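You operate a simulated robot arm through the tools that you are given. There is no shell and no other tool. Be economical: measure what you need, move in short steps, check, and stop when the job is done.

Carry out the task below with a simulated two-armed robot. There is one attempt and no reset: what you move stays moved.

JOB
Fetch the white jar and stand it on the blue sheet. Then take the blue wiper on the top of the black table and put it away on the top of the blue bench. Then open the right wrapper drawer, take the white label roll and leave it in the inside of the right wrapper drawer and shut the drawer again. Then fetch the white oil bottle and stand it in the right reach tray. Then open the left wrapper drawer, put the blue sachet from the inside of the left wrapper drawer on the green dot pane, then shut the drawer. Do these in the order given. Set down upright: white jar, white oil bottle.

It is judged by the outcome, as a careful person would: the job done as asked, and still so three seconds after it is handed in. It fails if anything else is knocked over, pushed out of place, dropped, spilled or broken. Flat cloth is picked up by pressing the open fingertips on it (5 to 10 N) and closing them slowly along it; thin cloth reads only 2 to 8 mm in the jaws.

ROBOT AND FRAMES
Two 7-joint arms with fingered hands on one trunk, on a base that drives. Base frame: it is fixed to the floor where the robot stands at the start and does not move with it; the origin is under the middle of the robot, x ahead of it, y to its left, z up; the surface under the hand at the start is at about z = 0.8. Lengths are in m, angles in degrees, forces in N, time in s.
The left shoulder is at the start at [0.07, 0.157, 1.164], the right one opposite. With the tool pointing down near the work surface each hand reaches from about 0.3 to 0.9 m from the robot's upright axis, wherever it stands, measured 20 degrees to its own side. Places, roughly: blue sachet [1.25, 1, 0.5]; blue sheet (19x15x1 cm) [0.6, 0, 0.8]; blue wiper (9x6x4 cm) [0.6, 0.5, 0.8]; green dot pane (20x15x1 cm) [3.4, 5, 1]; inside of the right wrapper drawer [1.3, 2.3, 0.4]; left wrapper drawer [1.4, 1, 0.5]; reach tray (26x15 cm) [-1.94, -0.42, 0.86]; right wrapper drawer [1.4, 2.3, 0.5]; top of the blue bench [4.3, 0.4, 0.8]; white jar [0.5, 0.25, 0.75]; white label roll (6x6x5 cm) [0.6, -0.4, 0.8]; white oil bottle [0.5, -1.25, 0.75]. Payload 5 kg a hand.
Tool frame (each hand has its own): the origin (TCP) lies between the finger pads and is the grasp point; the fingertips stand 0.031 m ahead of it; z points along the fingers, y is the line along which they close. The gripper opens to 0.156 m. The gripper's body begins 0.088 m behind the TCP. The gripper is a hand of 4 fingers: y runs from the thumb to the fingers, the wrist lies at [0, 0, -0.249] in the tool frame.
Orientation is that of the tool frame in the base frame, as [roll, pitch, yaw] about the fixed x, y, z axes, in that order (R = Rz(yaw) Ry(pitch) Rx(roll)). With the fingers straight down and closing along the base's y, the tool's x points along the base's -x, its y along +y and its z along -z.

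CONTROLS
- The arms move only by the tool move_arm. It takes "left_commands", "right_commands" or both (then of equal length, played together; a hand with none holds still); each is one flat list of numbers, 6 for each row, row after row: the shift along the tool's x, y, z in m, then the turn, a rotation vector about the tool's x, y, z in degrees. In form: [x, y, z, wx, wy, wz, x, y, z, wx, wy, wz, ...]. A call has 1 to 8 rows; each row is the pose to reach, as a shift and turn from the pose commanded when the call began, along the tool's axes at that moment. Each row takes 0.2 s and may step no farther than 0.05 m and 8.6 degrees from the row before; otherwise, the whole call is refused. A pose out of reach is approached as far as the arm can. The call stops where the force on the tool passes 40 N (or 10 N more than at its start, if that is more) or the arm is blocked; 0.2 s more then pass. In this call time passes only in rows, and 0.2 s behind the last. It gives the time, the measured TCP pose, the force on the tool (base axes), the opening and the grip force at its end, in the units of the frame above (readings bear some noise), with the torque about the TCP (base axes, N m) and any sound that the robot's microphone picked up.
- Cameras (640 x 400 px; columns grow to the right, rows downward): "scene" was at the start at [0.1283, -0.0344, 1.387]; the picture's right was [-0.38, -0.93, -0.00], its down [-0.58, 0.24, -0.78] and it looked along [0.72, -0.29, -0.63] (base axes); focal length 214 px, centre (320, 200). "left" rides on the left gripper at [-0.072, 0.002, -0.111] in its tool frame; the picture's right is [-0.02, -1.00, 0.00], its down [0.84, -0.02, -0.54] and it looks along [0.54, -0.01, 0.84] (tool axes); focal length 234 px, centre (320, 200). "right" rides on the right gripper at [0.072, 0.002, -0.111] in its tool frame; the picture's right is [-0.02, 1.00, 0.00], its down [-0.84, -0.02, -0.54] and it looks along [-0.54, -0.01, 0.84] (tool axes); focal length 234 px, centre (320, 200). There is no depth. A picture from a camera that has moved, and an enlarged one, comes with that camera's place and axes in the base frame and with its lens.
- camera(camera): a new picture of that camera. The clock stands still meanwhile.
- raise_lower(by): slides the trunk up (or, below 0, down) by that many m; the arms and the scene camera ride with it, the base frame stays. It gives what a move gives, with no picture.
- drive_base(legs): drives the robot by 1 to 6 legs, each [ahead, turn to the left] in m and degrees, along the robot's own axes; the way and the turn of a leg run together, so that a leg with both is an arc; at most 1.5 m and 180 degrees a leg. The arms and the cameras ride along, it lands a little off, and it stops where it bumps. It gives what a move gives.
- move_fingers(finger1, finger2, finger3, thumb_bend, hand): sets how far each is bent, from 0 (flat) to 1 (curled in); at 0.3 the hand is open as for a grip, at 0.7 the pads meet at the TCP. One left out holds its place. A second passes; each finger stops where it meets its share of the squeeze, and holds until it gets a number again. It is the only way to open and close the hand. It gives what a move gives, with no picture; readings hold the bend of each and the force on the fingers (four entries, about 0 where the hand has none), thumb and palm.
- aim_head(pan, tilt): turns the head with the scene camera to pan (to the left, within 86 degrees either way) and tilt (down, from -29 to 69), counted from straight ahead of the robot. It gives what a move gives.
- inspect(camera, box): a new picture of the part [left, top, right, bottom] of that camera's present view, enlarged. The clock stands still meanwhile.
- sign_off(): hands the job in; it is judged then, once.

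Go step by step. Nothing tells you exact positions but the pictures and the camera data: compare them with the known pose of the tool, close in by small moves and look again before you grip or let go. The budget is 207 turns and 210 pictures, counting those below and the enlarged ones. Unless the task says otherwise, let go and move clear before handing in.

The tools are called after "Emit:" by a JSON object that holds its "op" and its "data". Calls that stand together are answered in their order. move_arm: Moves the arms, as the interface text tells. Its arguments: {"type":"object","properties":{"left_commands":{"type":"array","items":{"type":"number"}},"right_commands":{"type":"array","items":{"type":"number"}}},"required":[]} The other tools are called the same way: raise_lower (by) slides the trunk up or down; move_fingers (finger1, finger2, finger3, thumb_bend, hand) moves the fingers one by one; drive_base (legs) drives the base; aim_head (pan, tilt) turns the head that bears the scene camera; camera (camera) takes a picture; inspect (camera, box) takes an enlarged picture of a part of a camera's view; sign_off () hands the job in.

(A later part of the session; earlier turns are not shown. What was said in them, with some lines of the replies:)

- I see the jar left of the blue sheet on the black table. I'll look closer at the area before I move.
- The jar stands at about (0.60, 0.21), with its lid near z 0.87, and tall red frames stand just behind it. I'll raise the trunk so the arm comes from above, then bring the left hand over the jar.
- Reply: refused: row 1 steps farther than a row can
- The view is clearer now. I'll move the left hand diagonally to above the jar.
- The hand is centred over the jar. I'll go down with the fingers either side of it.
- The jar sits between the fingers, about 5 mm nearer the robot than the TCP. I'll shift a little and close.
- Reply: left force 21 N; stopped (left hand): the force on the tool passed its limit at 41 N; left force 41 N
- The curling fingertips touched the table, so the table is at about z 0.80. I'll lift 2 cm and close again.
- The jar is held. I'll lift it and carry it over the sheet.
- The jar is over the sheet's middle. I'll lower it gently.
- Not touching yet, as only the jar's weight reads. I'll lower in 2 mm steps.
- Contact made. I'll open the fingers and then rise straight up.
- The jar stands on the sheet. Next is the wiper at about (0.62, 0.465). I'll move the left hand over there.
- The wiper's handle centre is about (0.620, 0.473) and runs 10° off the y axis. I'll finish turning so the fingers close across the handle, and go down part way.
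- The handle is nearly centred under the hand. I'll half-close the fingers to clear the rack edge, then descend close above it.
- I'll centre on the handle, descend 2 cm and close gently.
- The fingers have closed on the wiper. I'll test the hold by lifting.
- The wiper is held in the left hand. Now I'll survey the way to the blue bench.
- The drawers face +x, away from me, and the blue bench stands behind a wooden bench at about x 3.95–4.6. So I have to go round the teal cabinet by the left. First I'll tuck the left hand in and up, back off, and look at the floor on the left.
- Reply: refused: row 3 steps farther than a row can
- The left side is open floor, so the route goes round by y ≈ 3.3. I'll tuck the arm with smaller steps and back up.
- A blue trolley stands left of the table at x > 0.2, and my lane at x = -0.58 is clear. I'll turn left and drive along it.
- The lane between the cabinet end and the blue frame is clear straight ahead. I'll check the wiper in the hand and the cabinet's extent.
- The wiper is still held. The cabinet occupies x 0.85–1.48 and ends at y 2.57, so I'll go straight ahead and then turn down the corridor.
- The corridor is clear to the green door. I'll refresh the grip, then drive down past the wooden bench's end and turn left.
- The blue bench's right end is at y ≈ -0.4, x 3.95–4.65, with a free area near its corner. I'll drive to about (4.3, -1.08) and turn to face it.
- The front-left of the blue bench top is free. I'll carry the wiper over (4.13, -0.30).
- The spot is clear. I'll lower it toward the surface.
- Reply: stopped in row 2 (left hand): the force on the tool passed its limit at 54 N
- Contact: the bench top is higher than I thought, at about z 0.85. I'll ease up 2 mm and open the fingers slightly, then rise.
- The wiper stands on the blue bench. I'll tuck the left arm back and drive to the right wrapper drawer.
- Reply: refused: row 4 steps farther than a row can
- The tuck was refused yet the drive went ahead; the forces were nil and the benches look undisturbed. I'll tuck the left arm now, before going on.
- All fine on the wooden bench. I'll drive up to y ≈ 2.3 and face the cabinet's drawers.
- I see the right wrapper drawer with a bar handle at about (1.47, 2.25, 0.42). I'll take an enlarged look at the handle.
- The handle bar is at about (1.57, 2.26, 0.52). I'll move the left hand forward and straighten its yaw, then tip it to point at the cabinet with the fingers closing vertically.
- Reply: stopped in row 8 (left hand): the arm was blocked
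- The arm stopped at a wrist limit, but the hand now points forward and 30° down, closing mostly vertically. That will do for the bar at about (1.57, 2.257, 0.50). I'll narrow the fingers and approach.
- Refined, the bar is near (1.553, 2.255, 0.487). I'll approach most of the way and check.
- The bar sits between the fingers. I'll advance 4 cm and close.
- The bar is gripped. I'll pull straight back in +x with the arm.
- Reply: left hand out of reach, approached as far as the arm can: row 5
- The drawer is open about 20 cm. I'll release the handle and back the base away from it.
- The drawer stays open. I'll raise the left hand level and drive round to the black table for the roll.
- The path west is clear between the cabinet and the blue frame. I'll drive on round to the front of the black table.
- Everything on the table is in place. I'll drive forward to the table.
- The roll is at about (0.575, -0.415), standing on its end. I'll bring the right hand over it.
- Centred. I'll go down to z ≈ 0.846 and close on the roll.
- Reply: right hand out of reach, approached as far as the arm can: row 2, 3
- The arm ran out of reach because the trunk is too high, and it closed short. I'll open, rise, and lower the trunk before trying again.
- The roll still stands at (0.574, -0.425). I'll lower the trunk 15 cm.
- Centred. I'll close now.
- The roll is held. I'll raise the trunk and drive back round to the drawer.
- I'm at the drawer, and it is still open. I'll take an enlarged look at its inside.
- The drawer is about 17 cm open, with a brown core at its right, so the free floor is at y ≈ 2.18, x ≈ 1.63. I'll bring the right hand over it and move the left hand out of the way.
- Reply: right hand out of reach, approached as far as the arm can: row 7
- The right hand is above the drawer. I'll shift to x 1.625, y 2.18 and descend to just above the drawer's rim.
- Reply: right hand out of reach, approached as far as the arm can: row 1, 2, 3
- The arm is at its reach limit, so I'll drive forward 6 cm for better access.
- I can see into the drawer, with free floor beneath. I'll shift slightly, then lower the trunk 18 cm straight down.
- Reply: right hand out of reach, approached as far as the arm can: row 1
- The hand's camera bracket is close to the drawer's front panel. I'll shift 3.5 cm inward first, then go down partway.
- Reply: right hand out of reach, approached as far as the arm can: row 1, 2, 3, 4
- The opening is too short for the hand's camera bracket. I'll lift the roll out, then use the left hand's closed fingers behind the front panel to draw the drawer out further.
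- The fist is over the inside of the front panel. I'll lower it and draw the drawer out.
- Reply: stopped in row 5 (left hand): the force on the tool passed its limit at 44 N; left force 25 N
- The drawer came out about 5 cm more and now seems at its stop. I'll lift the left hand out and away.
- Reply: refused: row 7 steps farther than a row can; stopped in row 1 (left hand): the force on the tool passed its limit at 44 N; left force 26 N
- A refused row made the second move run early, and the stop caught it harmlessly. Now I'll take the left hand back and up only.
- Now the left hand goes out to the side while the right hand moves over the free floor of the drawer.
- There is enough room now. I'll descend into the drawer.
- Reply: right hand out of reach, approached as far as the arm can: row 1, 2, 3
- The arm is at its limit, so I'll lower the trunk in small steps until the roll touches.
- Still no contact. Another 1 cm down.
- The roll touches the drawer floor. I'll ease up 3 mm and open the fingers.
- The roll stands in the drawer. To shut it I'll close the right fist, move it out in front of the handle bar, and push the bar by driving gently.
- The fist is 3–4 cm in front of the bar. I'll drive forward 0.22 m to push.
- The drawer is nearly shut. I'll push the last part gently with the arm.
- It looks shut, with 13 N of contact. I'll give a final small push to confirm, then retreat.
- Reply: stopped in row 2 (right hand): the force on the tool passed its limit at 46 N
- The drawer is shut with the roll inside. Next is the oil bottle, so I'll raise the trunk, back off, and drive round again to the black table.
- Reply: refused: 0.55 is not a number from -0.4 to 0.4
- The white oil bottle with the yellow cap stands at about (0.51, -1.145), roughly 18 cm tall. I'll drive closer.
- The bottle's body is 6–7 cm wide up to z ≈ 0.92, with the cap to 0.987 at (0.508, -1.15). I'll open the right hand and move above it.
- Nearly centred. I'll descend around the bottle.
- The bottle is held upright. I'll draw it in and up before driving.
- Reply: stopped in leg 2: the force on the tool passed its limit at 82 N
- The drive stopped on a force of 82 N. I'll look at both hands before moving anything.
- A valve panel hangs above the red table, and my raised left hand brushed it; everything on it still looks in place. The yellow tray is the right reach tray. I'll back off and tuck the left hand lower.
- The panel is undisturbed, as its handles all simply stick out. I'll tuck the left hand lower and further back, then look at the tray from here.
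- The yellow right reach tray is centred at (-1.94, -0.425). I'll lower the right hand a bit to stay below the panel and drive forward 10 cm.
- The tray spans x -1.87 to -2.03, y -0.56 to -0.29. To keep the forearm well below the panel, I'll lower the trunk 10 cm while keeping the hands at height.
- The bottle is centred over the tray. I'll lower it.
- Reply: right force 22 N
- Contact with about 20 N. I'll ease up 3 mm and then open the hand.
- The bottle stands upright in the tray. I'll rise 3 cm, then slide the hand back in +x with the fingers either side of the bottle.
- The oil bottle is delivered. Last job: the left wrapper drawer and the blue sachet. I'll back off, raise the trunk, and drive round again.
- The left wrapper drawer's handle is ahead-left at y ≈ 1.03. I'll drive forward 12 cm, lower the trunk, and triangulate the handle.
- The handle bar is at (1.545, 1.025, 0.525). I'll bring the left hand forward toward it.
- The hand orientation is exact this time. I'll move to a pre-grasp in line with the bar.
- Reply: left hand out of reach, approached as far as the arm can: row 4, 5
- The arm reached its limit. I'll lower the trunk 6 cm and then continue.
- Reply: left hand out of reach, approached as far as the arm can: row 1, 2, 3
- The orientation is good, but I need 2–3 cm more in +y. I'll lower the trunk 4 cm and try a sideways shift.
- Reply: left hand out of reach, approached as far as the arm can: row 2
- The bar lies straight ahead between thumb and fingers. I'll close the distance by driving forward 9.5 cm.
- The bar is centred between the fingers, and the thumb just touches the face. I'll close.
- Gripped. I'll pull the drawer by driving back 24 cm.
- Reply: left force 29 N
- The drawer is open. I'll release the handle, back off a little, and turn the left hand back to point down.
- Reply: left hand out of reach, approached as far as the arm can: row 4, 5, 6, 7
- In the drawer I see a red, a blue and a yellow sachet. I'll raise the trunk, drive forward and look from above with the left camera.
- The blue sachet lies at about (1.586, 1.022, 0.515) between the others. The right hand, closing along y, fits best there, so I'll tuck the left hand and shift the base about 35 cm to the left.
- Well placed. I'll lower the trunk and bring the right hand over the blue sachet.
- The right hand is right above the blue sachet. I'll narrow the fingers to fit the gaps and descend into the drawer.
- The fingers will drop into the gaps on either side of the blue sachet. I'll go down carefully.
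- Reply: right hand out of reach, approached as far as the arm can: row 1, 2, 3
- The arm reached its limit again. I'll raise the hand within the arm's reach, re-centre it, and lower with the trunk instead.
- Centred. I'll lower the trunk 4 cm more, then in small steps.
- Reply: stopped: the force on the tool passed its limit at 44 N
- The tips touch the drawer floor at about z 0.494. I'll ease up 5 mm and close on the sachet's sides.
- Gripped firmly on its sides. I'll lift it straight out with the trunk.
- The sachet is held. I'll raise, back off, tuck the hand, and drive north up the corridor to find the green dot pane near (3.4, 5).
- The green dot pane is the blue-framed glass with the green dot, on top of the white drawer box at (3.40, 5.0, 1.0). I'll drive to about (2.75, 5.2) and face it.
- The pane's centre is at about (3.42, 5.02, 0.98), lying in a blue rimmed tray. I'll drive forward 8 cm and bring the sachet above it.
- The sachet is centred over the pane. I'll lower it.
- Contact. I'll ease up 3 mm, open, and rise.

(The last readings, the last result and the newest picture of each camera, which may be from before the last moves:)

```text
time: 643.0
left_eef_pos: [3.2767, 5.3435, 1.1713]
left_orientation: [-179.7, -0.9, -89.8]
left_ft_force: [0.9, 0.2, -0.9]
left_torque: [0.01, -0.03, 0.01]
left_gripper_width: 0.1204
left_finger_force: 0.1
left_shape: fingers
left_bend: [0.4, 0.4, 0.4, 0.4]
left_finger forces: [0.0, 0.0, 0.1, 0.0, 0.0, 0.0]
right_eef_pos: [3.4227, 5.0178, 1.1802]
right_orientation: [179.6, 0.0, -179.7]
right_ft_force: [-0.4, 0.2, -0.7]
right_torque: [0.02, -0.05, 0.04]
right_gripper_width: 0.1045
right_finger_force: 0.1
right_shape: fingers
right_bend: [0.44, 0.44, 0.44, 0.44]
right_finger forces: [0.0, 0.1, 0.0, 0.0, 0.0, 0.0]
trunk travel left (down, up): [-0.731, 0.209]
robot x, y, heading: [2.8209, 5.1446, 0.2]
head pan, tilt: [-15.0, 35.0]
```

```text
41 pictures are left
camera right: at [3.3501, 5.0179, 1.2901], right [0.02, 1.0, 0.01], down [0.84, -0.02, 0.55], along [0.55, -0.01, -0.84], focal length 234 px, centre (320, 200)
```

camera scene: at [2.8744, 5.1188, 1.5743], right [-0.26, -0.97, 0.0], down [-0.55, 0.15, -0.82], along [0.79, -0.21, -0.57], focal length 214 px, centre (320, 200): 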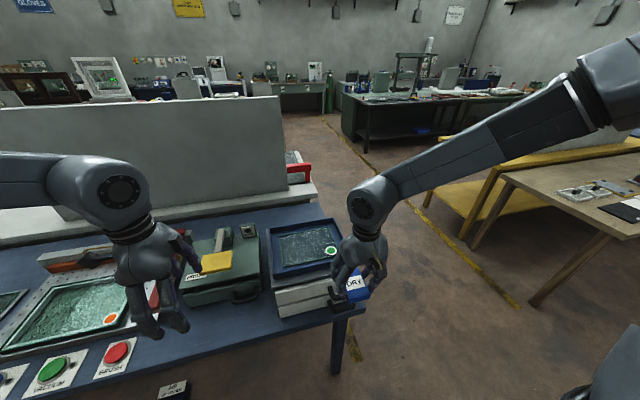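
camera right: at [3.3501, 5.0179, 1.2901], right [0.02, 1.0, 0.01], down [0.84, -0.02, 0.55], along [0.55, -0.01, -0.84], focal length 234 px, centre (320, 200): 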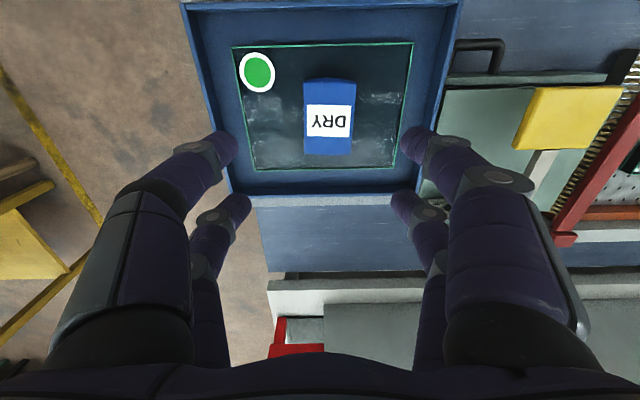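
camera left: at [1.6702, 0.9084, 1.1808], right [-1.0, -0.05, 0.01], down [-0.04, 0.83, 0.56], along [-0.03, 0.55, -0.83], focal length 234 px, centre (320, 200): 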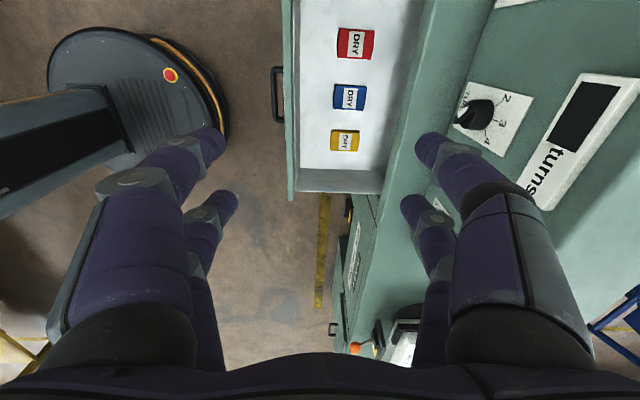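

The sachet lies on the pane. I'll withdraw the hand and drive back to shut the drawer.

Emit:
{"op": "move_arm", "data": {"right_commands": [0.04, 0, -0.01, 0, 0, 0, 0.08, 0, -0.02, 0, 0, 0, 0.12, 0, -0.03, 0, 0, 0, 0.16, 0, -0.04, 0, 0, 0, 0.19, 0, -0.05, 0, 0, 0]}}

Emit:
{"op": "move_fingers", "data": {"hand": "right", "finger1": 0.66, "finger2": 0.66, "finger3": 0.66, "thumb_bend": 0.66}}

Emit:
{"op": "drive_base", "data": {"legs": [[-0.38, 0], [0, -90], [1.5, 0]]}}

Emit:
{"op": "aim_head", "data": {"pan": 0, "tilt": 25}}

Emit:
{"op": "camera", "data": {"camera": "scene"}}

```text
time: 644.2
left_eef_pos: [3.276, 5.344, 1.17]
left_orientation: [-179.6, -0.8, -89.6]
left_ft_force: [-0.2, -0.2, 0.2]
left_torque: [-0.03, -0.03, 0.01]
left_gripper_width: 0.1205
left_finger_force: 0.2
left_shape: fingers
left_bend: [0.4, 0.4, 0.4, 0.4]
left_finger forces: [0.0, 0.0, 0.0, 0.1, 0.0, 0.0]
right_eef_pos: [3.2275, 5.0185, 1.2268]
right_orientation: [179.6, 0.0, -179.8]
right_ft_force: [-1.1, 0.2, 0.3]
right_torque: [-0.02, -0.04, 0.0]
right_gripper_width: 0.1043
right_finger_force: 0.0
right_shape: fingers
right_bend: [0.44, 0.44, 0.44, 0.44]
right_finger forces: [0.0, 0.0, 0.0, 0.0, 0.1, 0.0]
trunk travel left (down, up): [-0.731, 0.209]
robot x, y, heading: [2.8186, 5.1428, 0.3]
head pan, tilt: [-15.0, 35.0]
```

```text
time: 645.2
left_eef_pos: [3.2784, 5.3428, 1.1699]
left_orientation: [-179.8, -0.8, -89.9]
left_ft_force: [0.2, -0.3, -0.4]
left_torque: [0.04, 0.01, 0.04]
left_gripper_width: 0.1207
left_finger_force: 0.1
left_shape: fingers
left_bend: [0.4, 0.4, 0.4, 0.4]
left_finger forces: [0.1, 0.0, 0.1, 0.1, 0.0, 0.1]
right_eef_pos: [3.2302, 5.0184, 1.2267]
right_orientation: [179.5, -0.1, -179.8]
right_ft_force: [0.5, -0.2, -0.2]
right_torque: [0.0, -0.01, 0.01]
right_gripper_width: 0.0193
right_finger_force: 0.0
right_shape: fingers
right_bend: [0.66, 0.66, 0.66, 0.66]
right_finger forces: [0.0, 0.0, 0.0, 0.0, 0.0, 0.1]
trunk travel left (down, up): [-0.731, 0.209]
robot x, y, heading: [2.8163, 5.1418, 0.3]
head pan, tilt: [-15.0, 35.0]
```

```text
time: 658.4
left_eef_pos: [2.6284, 3.195, 1.1716]
left_orientation: [-179.7, -0.7, 179.4]
left_ft_force: [0.1, 0.0, -0.5]
left_torque: [-0.02, -0.01, -0.02]
left_gripper_width: 0.1209
left_finger_force: 0.0
left_shape: fingers
left_bend: [0.4, 0.4, 0.4, 0.4]
left_finger forces: [0.0, 0.0, 0.1, 0.0, 0.0, 0.0]
right_eef_pos: [2.3033, 3.2465, 1.2273]
right_orientation: [179.6, 0.1, 89.4]
right_ft_force: [-1.0, -0.3, 1.0]
right_torque: [-0.03, -0.02, 0.02]
right_gripper_width: 0.0192
right_finger_force: 0.0
right_shape: fingers
right_bend: [0.66, 0.66, 0.66, 0.66]
right_finger forces: [0.1, 0.0, 0.0, 0.0, 0.0, 0.0]
trunk travel left (down, up): [-0.731, 0.209]
robot x, y, heading: [2.4328, 3.6536, -90.4]
head pan, tilt: [-15.0, 35.0]
```

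```text
time: 659.2
left_eef_pos: [2.6281, 3.195, 1.1711]
left_orientation: [-179.8, -0.8, 179.4]
left_ft_force: [0.2, 0.6, -1.0]
left_torque: [0.04, -0.01, -0.02]
left_gripper_width: 0.1205
left_finger_force: 0.0
left_shape: fingers
left_bend: [0.4, 0.4, 0.4, 0.4]
left_finger forces: [0.0, 0.0, 0.0, 0.1, 0.0, 0.0]
right_eef_pos: [2.3029, 3.2463, 1.2268]
right_orientation: [179.6, -0.1, 89.4]
right_ft_force: [0.5, -0.2, -0.8]
right_torque: [-0.03, 0.0, -0.02]
right_gripper_width: 0.0195
right_finger_force: 0.0
right_shape: fingers
right_bend: [0.66, 0.66, 0.66, 0.66]
right_finger forces: [0.0, 0.0, 0.0, 0.0, 0.0, 0.0]
trunk travel left (down, up): [-0.731, 0.209]
robot x, y, heading: [2.4306, 3.6548, -90.4]
head pan, tilt: [0.0, 25.0]
```

```text
40 pictures are left
camera scene: at [2.4325, 3.5112, 1.5899], right [-1.0, 0.01, 0.0], down [0.0, 0.42, -0.91], along [-0.01, -0.91, -0.42], focal length 214 px, centre (320, 200)
```

scene: 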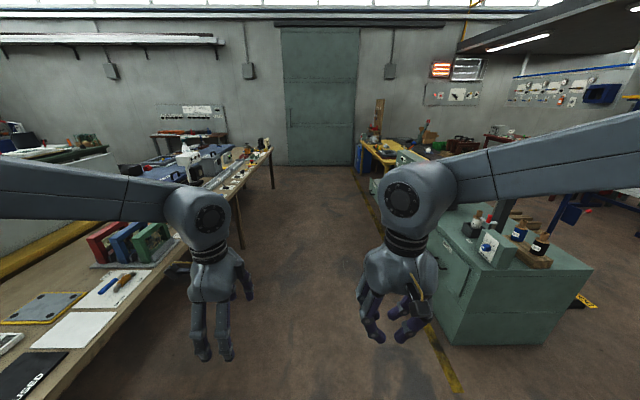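

Emit:
{"op": "drive_base", "data": {"legs": [[1.5, 0], [1.33, 0], [0, -90]]}}

Emit:
{"op": "aim_head", "data": {"pan": -15, "tilt": 45}}

Emit:
{"op": "camera", "data": {"camera": "scene"}}

```text
time: 676.9
left_eef_pos: [1.9636, 0.6003, 1.1701]
left_orientation: [-179.7, -0.8, 89.9]
left_ft_force: [-0.2, 0.7, 1.1]
left_torque: [-0.01, -0.01, -0.04]
left_gripper_width: 0.1204
left_finger_force: 0.0
left_shape: fingers
left_bend: [0.4, 0.4, 0.4, 0.4]
left_finger forces: [0.1, 0.1, 0.1, 0.1, 0.1, 0.0]
right_eef_pos: [2.0128, 0.9238, 1.226]
right_orientation: [179.6, 0.0, -0.2]
right_ft_force: [-0.1, -0.6, -0.8]
right_torque: [0.04, -0.01, -0.01]
right_gripper_width: 0.0195
right_finger_force: 0.1
right_shape: fingers
right_bend: [0.66, 0.66, 0.66, 0.66]
right_finger forces: [0.0, 0.0, 0.0, 0.0, 0.0, 0.0]
trunk travel left (down, up): [-0.731, 0.209]
robot x, y, heading: [2.4216, 0.7942, 179.8]
head pan, tilt: [0.0, 25.0]
```

```text
time: 677.7
left_eef_pos: [1.9631, 0.6001, 1.1695]
left_orientation: [-179.7, -0.8, 89.8]
left_ft_force: [0.3, -0.6, 1.1]
left_torque: [-0.01, -0.02, -0.01]
left_gripper_width: 0.1204
left_finger_force: 0.1
left_shape: fingers
left_bend: [0.4, 0.4, 0.4, 0.4]
left_finger forces: [0.1, 0.0, 0.0, 0.0, 0.0, 0.0]
right_eef_pos: [2.0116, 0.9246, 1.2261]
right_orientation: [179.6, 0.0, -0.3]
right_ft_force: [0.4, 0.8, 0.0]
right_torque: [-0.03, 0.03, 0.07]
right_gripper_width: 0.0191
right_finger_force: 0.0
right_shape: fingers
right_bend: [0.66, 0.66, 0.66, 0.66]
right_finger forces: [0.0, 0.0, 0.0, 0.0, 0.0, 0.0]
trunk travel left (down, up): [-0.731, 0.209]
robot x, y, heading: [2.4261, 0.7928, 179.7]
head pan, tilt: [-15.0, 45.0]
```

```text
39 pictures are left
camera scene: at [2.2937, 0.8156, 1.5595], right [0.26, 0.96, 0.0], down [0.68, -0.19, -0.71], along [-0.68, 0.19, -0.71], focal length 214 px, centre (320, 200)
```

scene: 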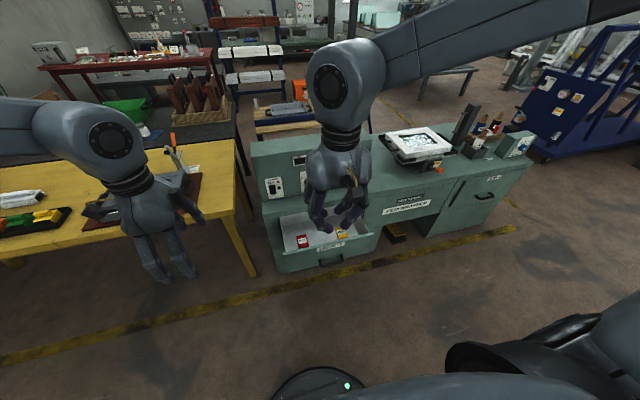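

The drawer is as I left it. I'll lower the trunk and put the right fist in front of the handle bar.

Emit:
{"op": "raise_lower", "data": {"by": -0.4}}

Emit:
{"op": "raise_lower", "data": {"by": -0.17}}

Emit:
{"op": "move_arm", "data": {"right_commands": [0, -0.032, 0.035, 0, 0, 0, 0, -0.064, 0.07, 0, 0, 0, 0, -0.096, 0.105, 0, 0, 0, 0, -0.096, 0.12, 0, 0, 0]}}

Emit:
{"op": "camera", "data": {"camera": "right"}}

Emit:
{"op": "camera", "data": {"camera": "scene"}}

```text
time: 681.5
left_eef_pos: [1.9637, 0.6003, 0.7702]
left_orientation: [-179.7, -0.8, 89.9]
left_ft_force: [0.0, -0.5, -0.4]
left_torque: [-0.03, 0.02, 0.0]
left_gripper_width: 0.1206
left_finger_force: 0.0
left_shape: fingers
left_bend: [0.4, 0.4, 0.4, 0.4]
left_finger forces: [0.0, 0.0, 0.0, 0.0, 0.0, 0.0]
right_eef_pos: [2.0134, 0.924, 0.8269]
right_orientation: [179.6, 0.0, -0.3]
right_ft_force: [0.7, 0.5, 0.4]
right_torque: [-0.01, 0.0, 0.02]
right_gripper_width: 0.0192
right_finger_force: 0.0
right_shape: fingers
right_bend: [0.66, 0.66, 0.66, 0.66]
right_finger forces: [0.1, 0.0, 0.1, 0.0, 0.0, 0.0]
trunk travel left (down, up): [-0.331, 0.609]
robot x, y, heading: [2.4258, 0.7957, 179.6]
head pan, tilt: [-15.0, 45.0]
```

```text
time: 683.4
left_eef_pos: [1.9648, 0.6004, 0.6002]
left_orientation: [-179.8, -0.8, 89.8]
left_ft_force: [0.2, -0.8, 0.8]
left_torque: [0.01, -0.07, 0.02]
left_gripper_width: 0.1205
left_finger_force: 0.0
left_shape: fingers
left_bend: [0.4, 0.4, 0.4, 0.4]
left_finger forces: [0.0, 0.1, 0.0, 0.0, 0.1, 0.1]
right_eef_pos: [2.0123, 0.9249, 0.6572]
right_orientation: [179.7, 0.0, -0.2]
right_ft_force: [-0.2, 0.3, -0.2]
right_torque: [0.02, -0.04, 0.02]
right_gripper_width: 0.0193
right_finger_force: 0.1
right_shape: fingers
right_bend: [0.66, 0.66, 0.66, 0.66]
right_finger forces: [0.1, 0.0, 0.0, 0.1, 0.1, 0.1]
trunk travel left (down, up): [-0.161, 0.779]
robot x, y, heading: [2.4236, 0.796, 179.8]
head pan, tilt: [-15.0, 45.0]
```

```text
time: 684.4
left_eef_pos: [1.9642, 0.5996, 0.6009]
left_orientation: [-179.7, -0.7, 89.9]
left_ft_force: [0.4, 0.6, -0.2]
left_torque: [0.02, 0.0, -0.06]
left_gripper_width: 0.1205
left_finger_force: 0.0
left_shape: fingers
left_bend: [0.4, 0.4, 0.4, 0.4]
left_finger forces: [0.1, 0.1, 0.0, 0.0, 0.0, 0.0]
right_eef_pos: [2.0135, 1.0208, 0.5351]
right_orientation: [179.5, 0.0, -0.2]
right_ft_force: [-1.1, 0.8, -1.1]
right_torque: [-0.02, -0.03, 0.01]
right_gripper_width: 0.0191
right_finger_force: 0.1
right_shape: fingers
right_bend: [0.66, 0.66, 0.66, 0.66]
right_finger forces: [0.1, 0.0, 0.0, 0.0, 0.0, 0.0]
trunk travel left (down, up): [-0.161, 0.779]
robot x, y, heading: [2.422, 0.796, 179.7]
head pan, tilt: [-15.0, 45.0]
```

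```text
38 pictures are left
camera right: at [2.0861, 1.0193, 0.6461], right [-0.03, -1.0, 0.01], down [-0.84, 0.03, 0.54], along [-0.54, 0.01, -0.84], focal length 234 px, centre (320, 200)
```

right: 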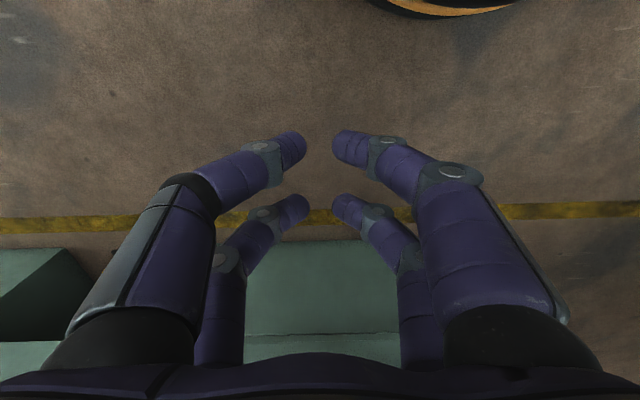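

```text
37 pictures are left
camera scene: at [2.2936, 0.8156, 0.9894], right [0.26, 0.96, 0.0], down [0.68, -0.19, -0.71], along [-0.68, 0.19, -0.71], focal length 214 px, centre (320, 200)
```

scene: 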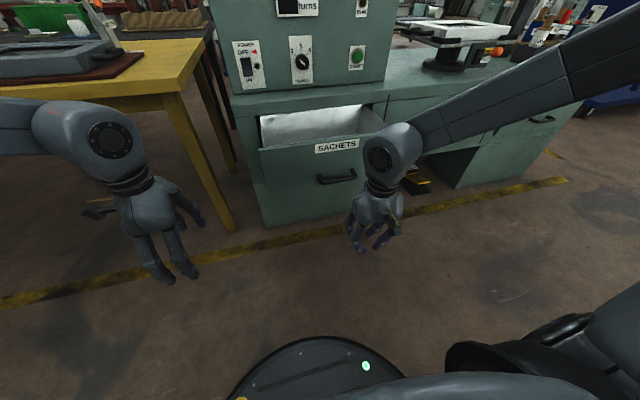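

The fist is lined up with the bar. I'll pull the left hand back a bit and drive forward 0.33 m to push the drawer.

Emit:
{"op": "move_arm", "data": {"left_commands": [0, 0.045, -0.01, 0, 0, 0, 0, 0.09, -0.02, 0, 0, 0, 0, 0.13, -0.04, 0, 0, 0, 0, 0.15, -0.08, 0, 0, 0]}}

Emit:
{"op": "drive_base", "data": {"legs": [[0.34, 0]]}}

Emit:
{"op": "camera", "data": {"camera": "scene"}}

```text
time: 685.4
left_eef_pos: [2.1163, 0.5981, 0.6769]
left_orientation: [-179.8, -0.8, 89.6]
left_ft_force: [-0.1, -0.4, 1.1]
left_torque: [0.0, 0.02, 0.02]
left_gripper_width: 0.1206
left_finger_force: 0.0
left_shape: fingers
left_bend: [0.4, 0.4, 0.4, 0.4]
left_finger forces: [0.1, 0.0, 0.0, 0.0, 0.0, 0.0]
right_eef_pos: [2.0135, 1.0214, 0.5369]
right_orientation: [179.6, 0.0, -0.3]
right_ft_force: [-0.2, 1.2, 0.6]
right_torque: [-0.01, 0.03, 0.02]
right_gripper_width: 0.0192
right_finger_force: 0.0
right_shape: fingers
right_bend: [0.66, 0.66, 0.66, 0.66]
right_finger forces: [0.0, 0.1, 0.0, 0.1, 0.0, 0.0]
trunk travel left (down, up): [-0.161, 0.779]
robot x, y, heading: [2.4266, 0.8, 179.8]
head pan, tilt: [-15.0, 45.0]
```

```text
time: 687.6
left_eef_pos: [1.7771, 0.5988, 0.6789]
left_orientation: [-179.8, -0.7, 89.8]
left_ft_force: [-0.2, -1.0, -0.4]
left_torque: [0.01, 0.0, -0.03]
left_gripper_width: 0.1206
left_finger_force: 0.0
left_shape: fingers
left_bend: [0.4, 0.4, 0.4, 0.4]
left_finger forces: [0.0, 0.0, 0.0, 0.0, 0.0, 0.1]
right_eef_pos: [1.6745, 1.0223, 0.5352]
right_orientation: [179.7, 0.0, -0.1]
right_ft_force: [-0.3, -1.5, 0.0]
right_torque: [0.03, -0.01, -0.02]
right_gripper_width: 0.0189
right_finger_force: 0.0
right_shape: fingers
right_bend: [0.66, 0.66, 0.66, 0.66]
right_finger forces: [0.0, 0.0, 0.1, 0.0, 0.0, 0.0]
trunk travel left (down, up): [-0.161, 0.779]
robot x, y, heading: [2.0856, 0.7976, 179.8]
head pan, tilt: [-15.0, 45.0]
```

```text
36 pictures are left
camera scene: at [1.9545, 0.8165, 0.9893], right [0.26, 0.97, 0.0], down [0.68, -0.18, -0.71], along [-0.68, 0.18, -0.71], focal length 214 px, centre (320, 200)
```

scene: 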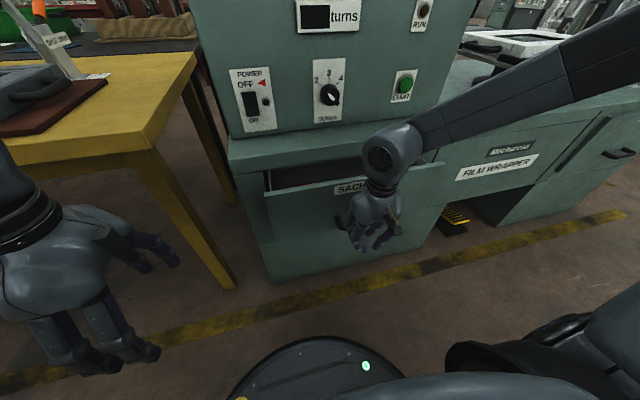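

Mostly shut. I'll push the remainder with the arm.

Emit:
{"op": "move_arm", "data": {"right_commands": [-0.02, 0, 0, 0, 0, 0, -0.04, 0, 0, 0, 0, 0, -0.06, 0, 0, 0, 0, 0, -0.075, 0, 0, 0, 0, 0, -0.09, 0, 0, 0, 0, 0, -0.1, 0, 0, 0, 0, 0, -0.11, 0, 0, 0, 0, 0]}}

Emit:
{"op": "camera", "data": {"camera": "scene"}}

```text
time: 689.1
left_eef_pos: [1.7783, 0.5998, 0.6772]
left_orientation: [-179.8, -0.8, 89.7]
left_ft_force: [-0.6, -0.2, 0.5]
left_torque: [0.02, 0.01, -0.02]
left_gripper_width: 0.1205
left_finger_force: 0.1
left_shape: fingers
left_bend: [0.4, 0.4, 0.4, 0.4]
left_finger forces: [0.0, 0.0, 0.1, 0.0, 0.1, 0.1]
right_eef_pos: [1.5856, 1.0208, 0.5346]
right_orientation: [179.7, -1.2, -0.1]
right_ft_force: [15.7, -0.1, 11.8]
right_torque: [-0.07, 0.25, 0.05]
right_gripper_width: 0.0192
right_finger_force: 8.1
right_shape: fingers
right_bend: [0.66, 0.66, 0.66, 0.66]
right_finger forces: [0.0, 9.0, 7.1, 0.0, 0.0, 0.1]
trunk travel left (down, up): [-0.161, 0.779]
robot x, y, heading: [2.0875, 0.8004, 179.5]
head pan, tilt: [-15.0, 45.0]
stopped in row 7 (right hand): the force on the tool passed its limit at 48 N (the readings are from after the stop); the commanded pose is now the measured one
```

```text
35 pictures are left
camera scene: at [1.9566, 0.8165, 0.9898], right [0.26, 0.96, 0.0], down [0.68, -0.19, -0.71], along [-0.68, 0.19, -0.71], focal length 214 px, centre (320, 200)
```

scene: 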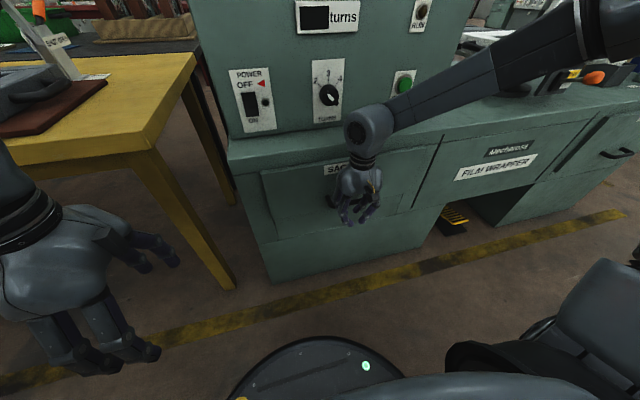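

The drawer is shut, and it stopped hard against its seat. I'll withdraw the hand and verify.

Emit:
{"op": "move_arm", "data": {"right_commands": [0.04, 0, 0, 0, 0, 0, 0.085, 0, 0, 0, 0, 0, 0.13, 0, 0, 0, 0, 0, 0.17, 0, 0, 0, 0, 0]}}

Emit:
{"op": "drive_base", "data": {"legs": [[-0.25, 0]]}}

Emit:
{"op": "camera", "data": {"camera": "scene"}}

```text
time: 690.1
left_eef_pos: [1.777, 0.6006, 0.678]
left_orientation: [-179.7, -0.7, 89.7]
left_ft_force: [-0.1, 0.6, 0.2]
left_torque: [-0.07, -0.01, 0.03]
left_gripper_width: 0.1208
left_finger_force: 0.0
left_shape: fingers
left_bend: [0.4, 0.4, 0.4, 0.4]
left_finger forces: [0.1, 0.0, 0.1, 0.0, 0.1, 0.1]
right_eef_pos: [1.7541, 1.0237, 0.5353]
right_orientation: [179.6, -0.9, -0.2]
right_ft_force: [0.1, 0.3, -0.2]
right_torque: [-0.03, 0.0, -0.04]
right_gripper_width: 0.0191
right_finger_force: 0.0
right_shape: fingers
right_bend: [0.66, 0.66, 0.66, 0.66]
right_finger forces: [0.1, 0.0, 0.1, 0.0, 0.1, 0.0]
trunk travel left (down, up): [-0.161, 0.779]
robot x, y, heading: [2.0836, 0.7942, 180.0]
head pan, tilt: [-15.0, 45.0]
```

```text
time: 691.9
left_eef_pos: [2.0277, 0.5984, 0.6778]
left_orientation: [-179.7, -0.8, 89.7]
left_ft_force: [-0.2, -0.8, 0.3]
left_torque: [0.02, -0.01, 0.01]
left_gripper_width: 0.1208
left_finger_force: 0.1
left_shape: fingers
left_bend: [0.4, 0.4, 0.4, 0.4]
left_finger forces: [0.0, 0.1, 0.0, 0.0, 0.1, 0.0]
right_eef_pos: [2.0037, 1.0221, 0.5362]
right_orientation: [179.7, -1.0, 0.0]
right_ft_force: [0.1, -0.2, 0.3]
right_torque: [0.0, 0.0, 0.03]
right_gripper_width: 0.019
right_finger_force: 0.2
right_shape: fingers
right_bend: [0.66, 0.66, 0.66, 0.66]
right_finger forces: [0.0, 0.0, 0.0, 0.0, 0.0, 0.0]
trunk travel left (down, up): [-0.161, 0.779]
robot x, y, heading: [2.3371, 0.7964, 179.7]
head pan, tilt: [-15.0, 45.0]
```

```text
34 pictures are left
camera scene: at [2.2065, 0.8156, 0.9895], right [0.26, 0.96, 0.0], down [0.68, -0.19, -0.71], along [-0.68, 0.19, -0.71], focal length 214 px, centre (320, 200)
```

scene: 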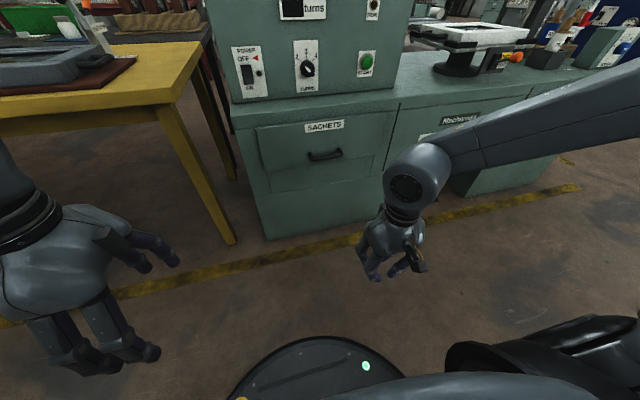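

The picture shows the left drawer shut, and both hands are empty and clear. All five jobs have been done in order, so I'm handing in.

Emit:
{"op": "sign_off", "data": {}}

```text
The job is handed in.
```

The whole job is done in the order given, with both hands empty and clear, and it has been handed in.

- **White jar:** it stands upright on the blue sheet.
- **Blue wiper:** it is on top of the blue bench.
- **White label roll:** it stands inside the right wrapper drawer, and the drawer is shut.
- **White oil bottle:** it stands upright in the right reach tray, which is the yellow one.
- **Blue sachet:** it lies on the green dot pane, and the left wrapper drawer is shut.

On the way to the reach tray a drive stopped on an 82 N force, most likely my left wrist hitting the valve panel above the red table. I looked the panel over afterwards and saw nothing out of place.
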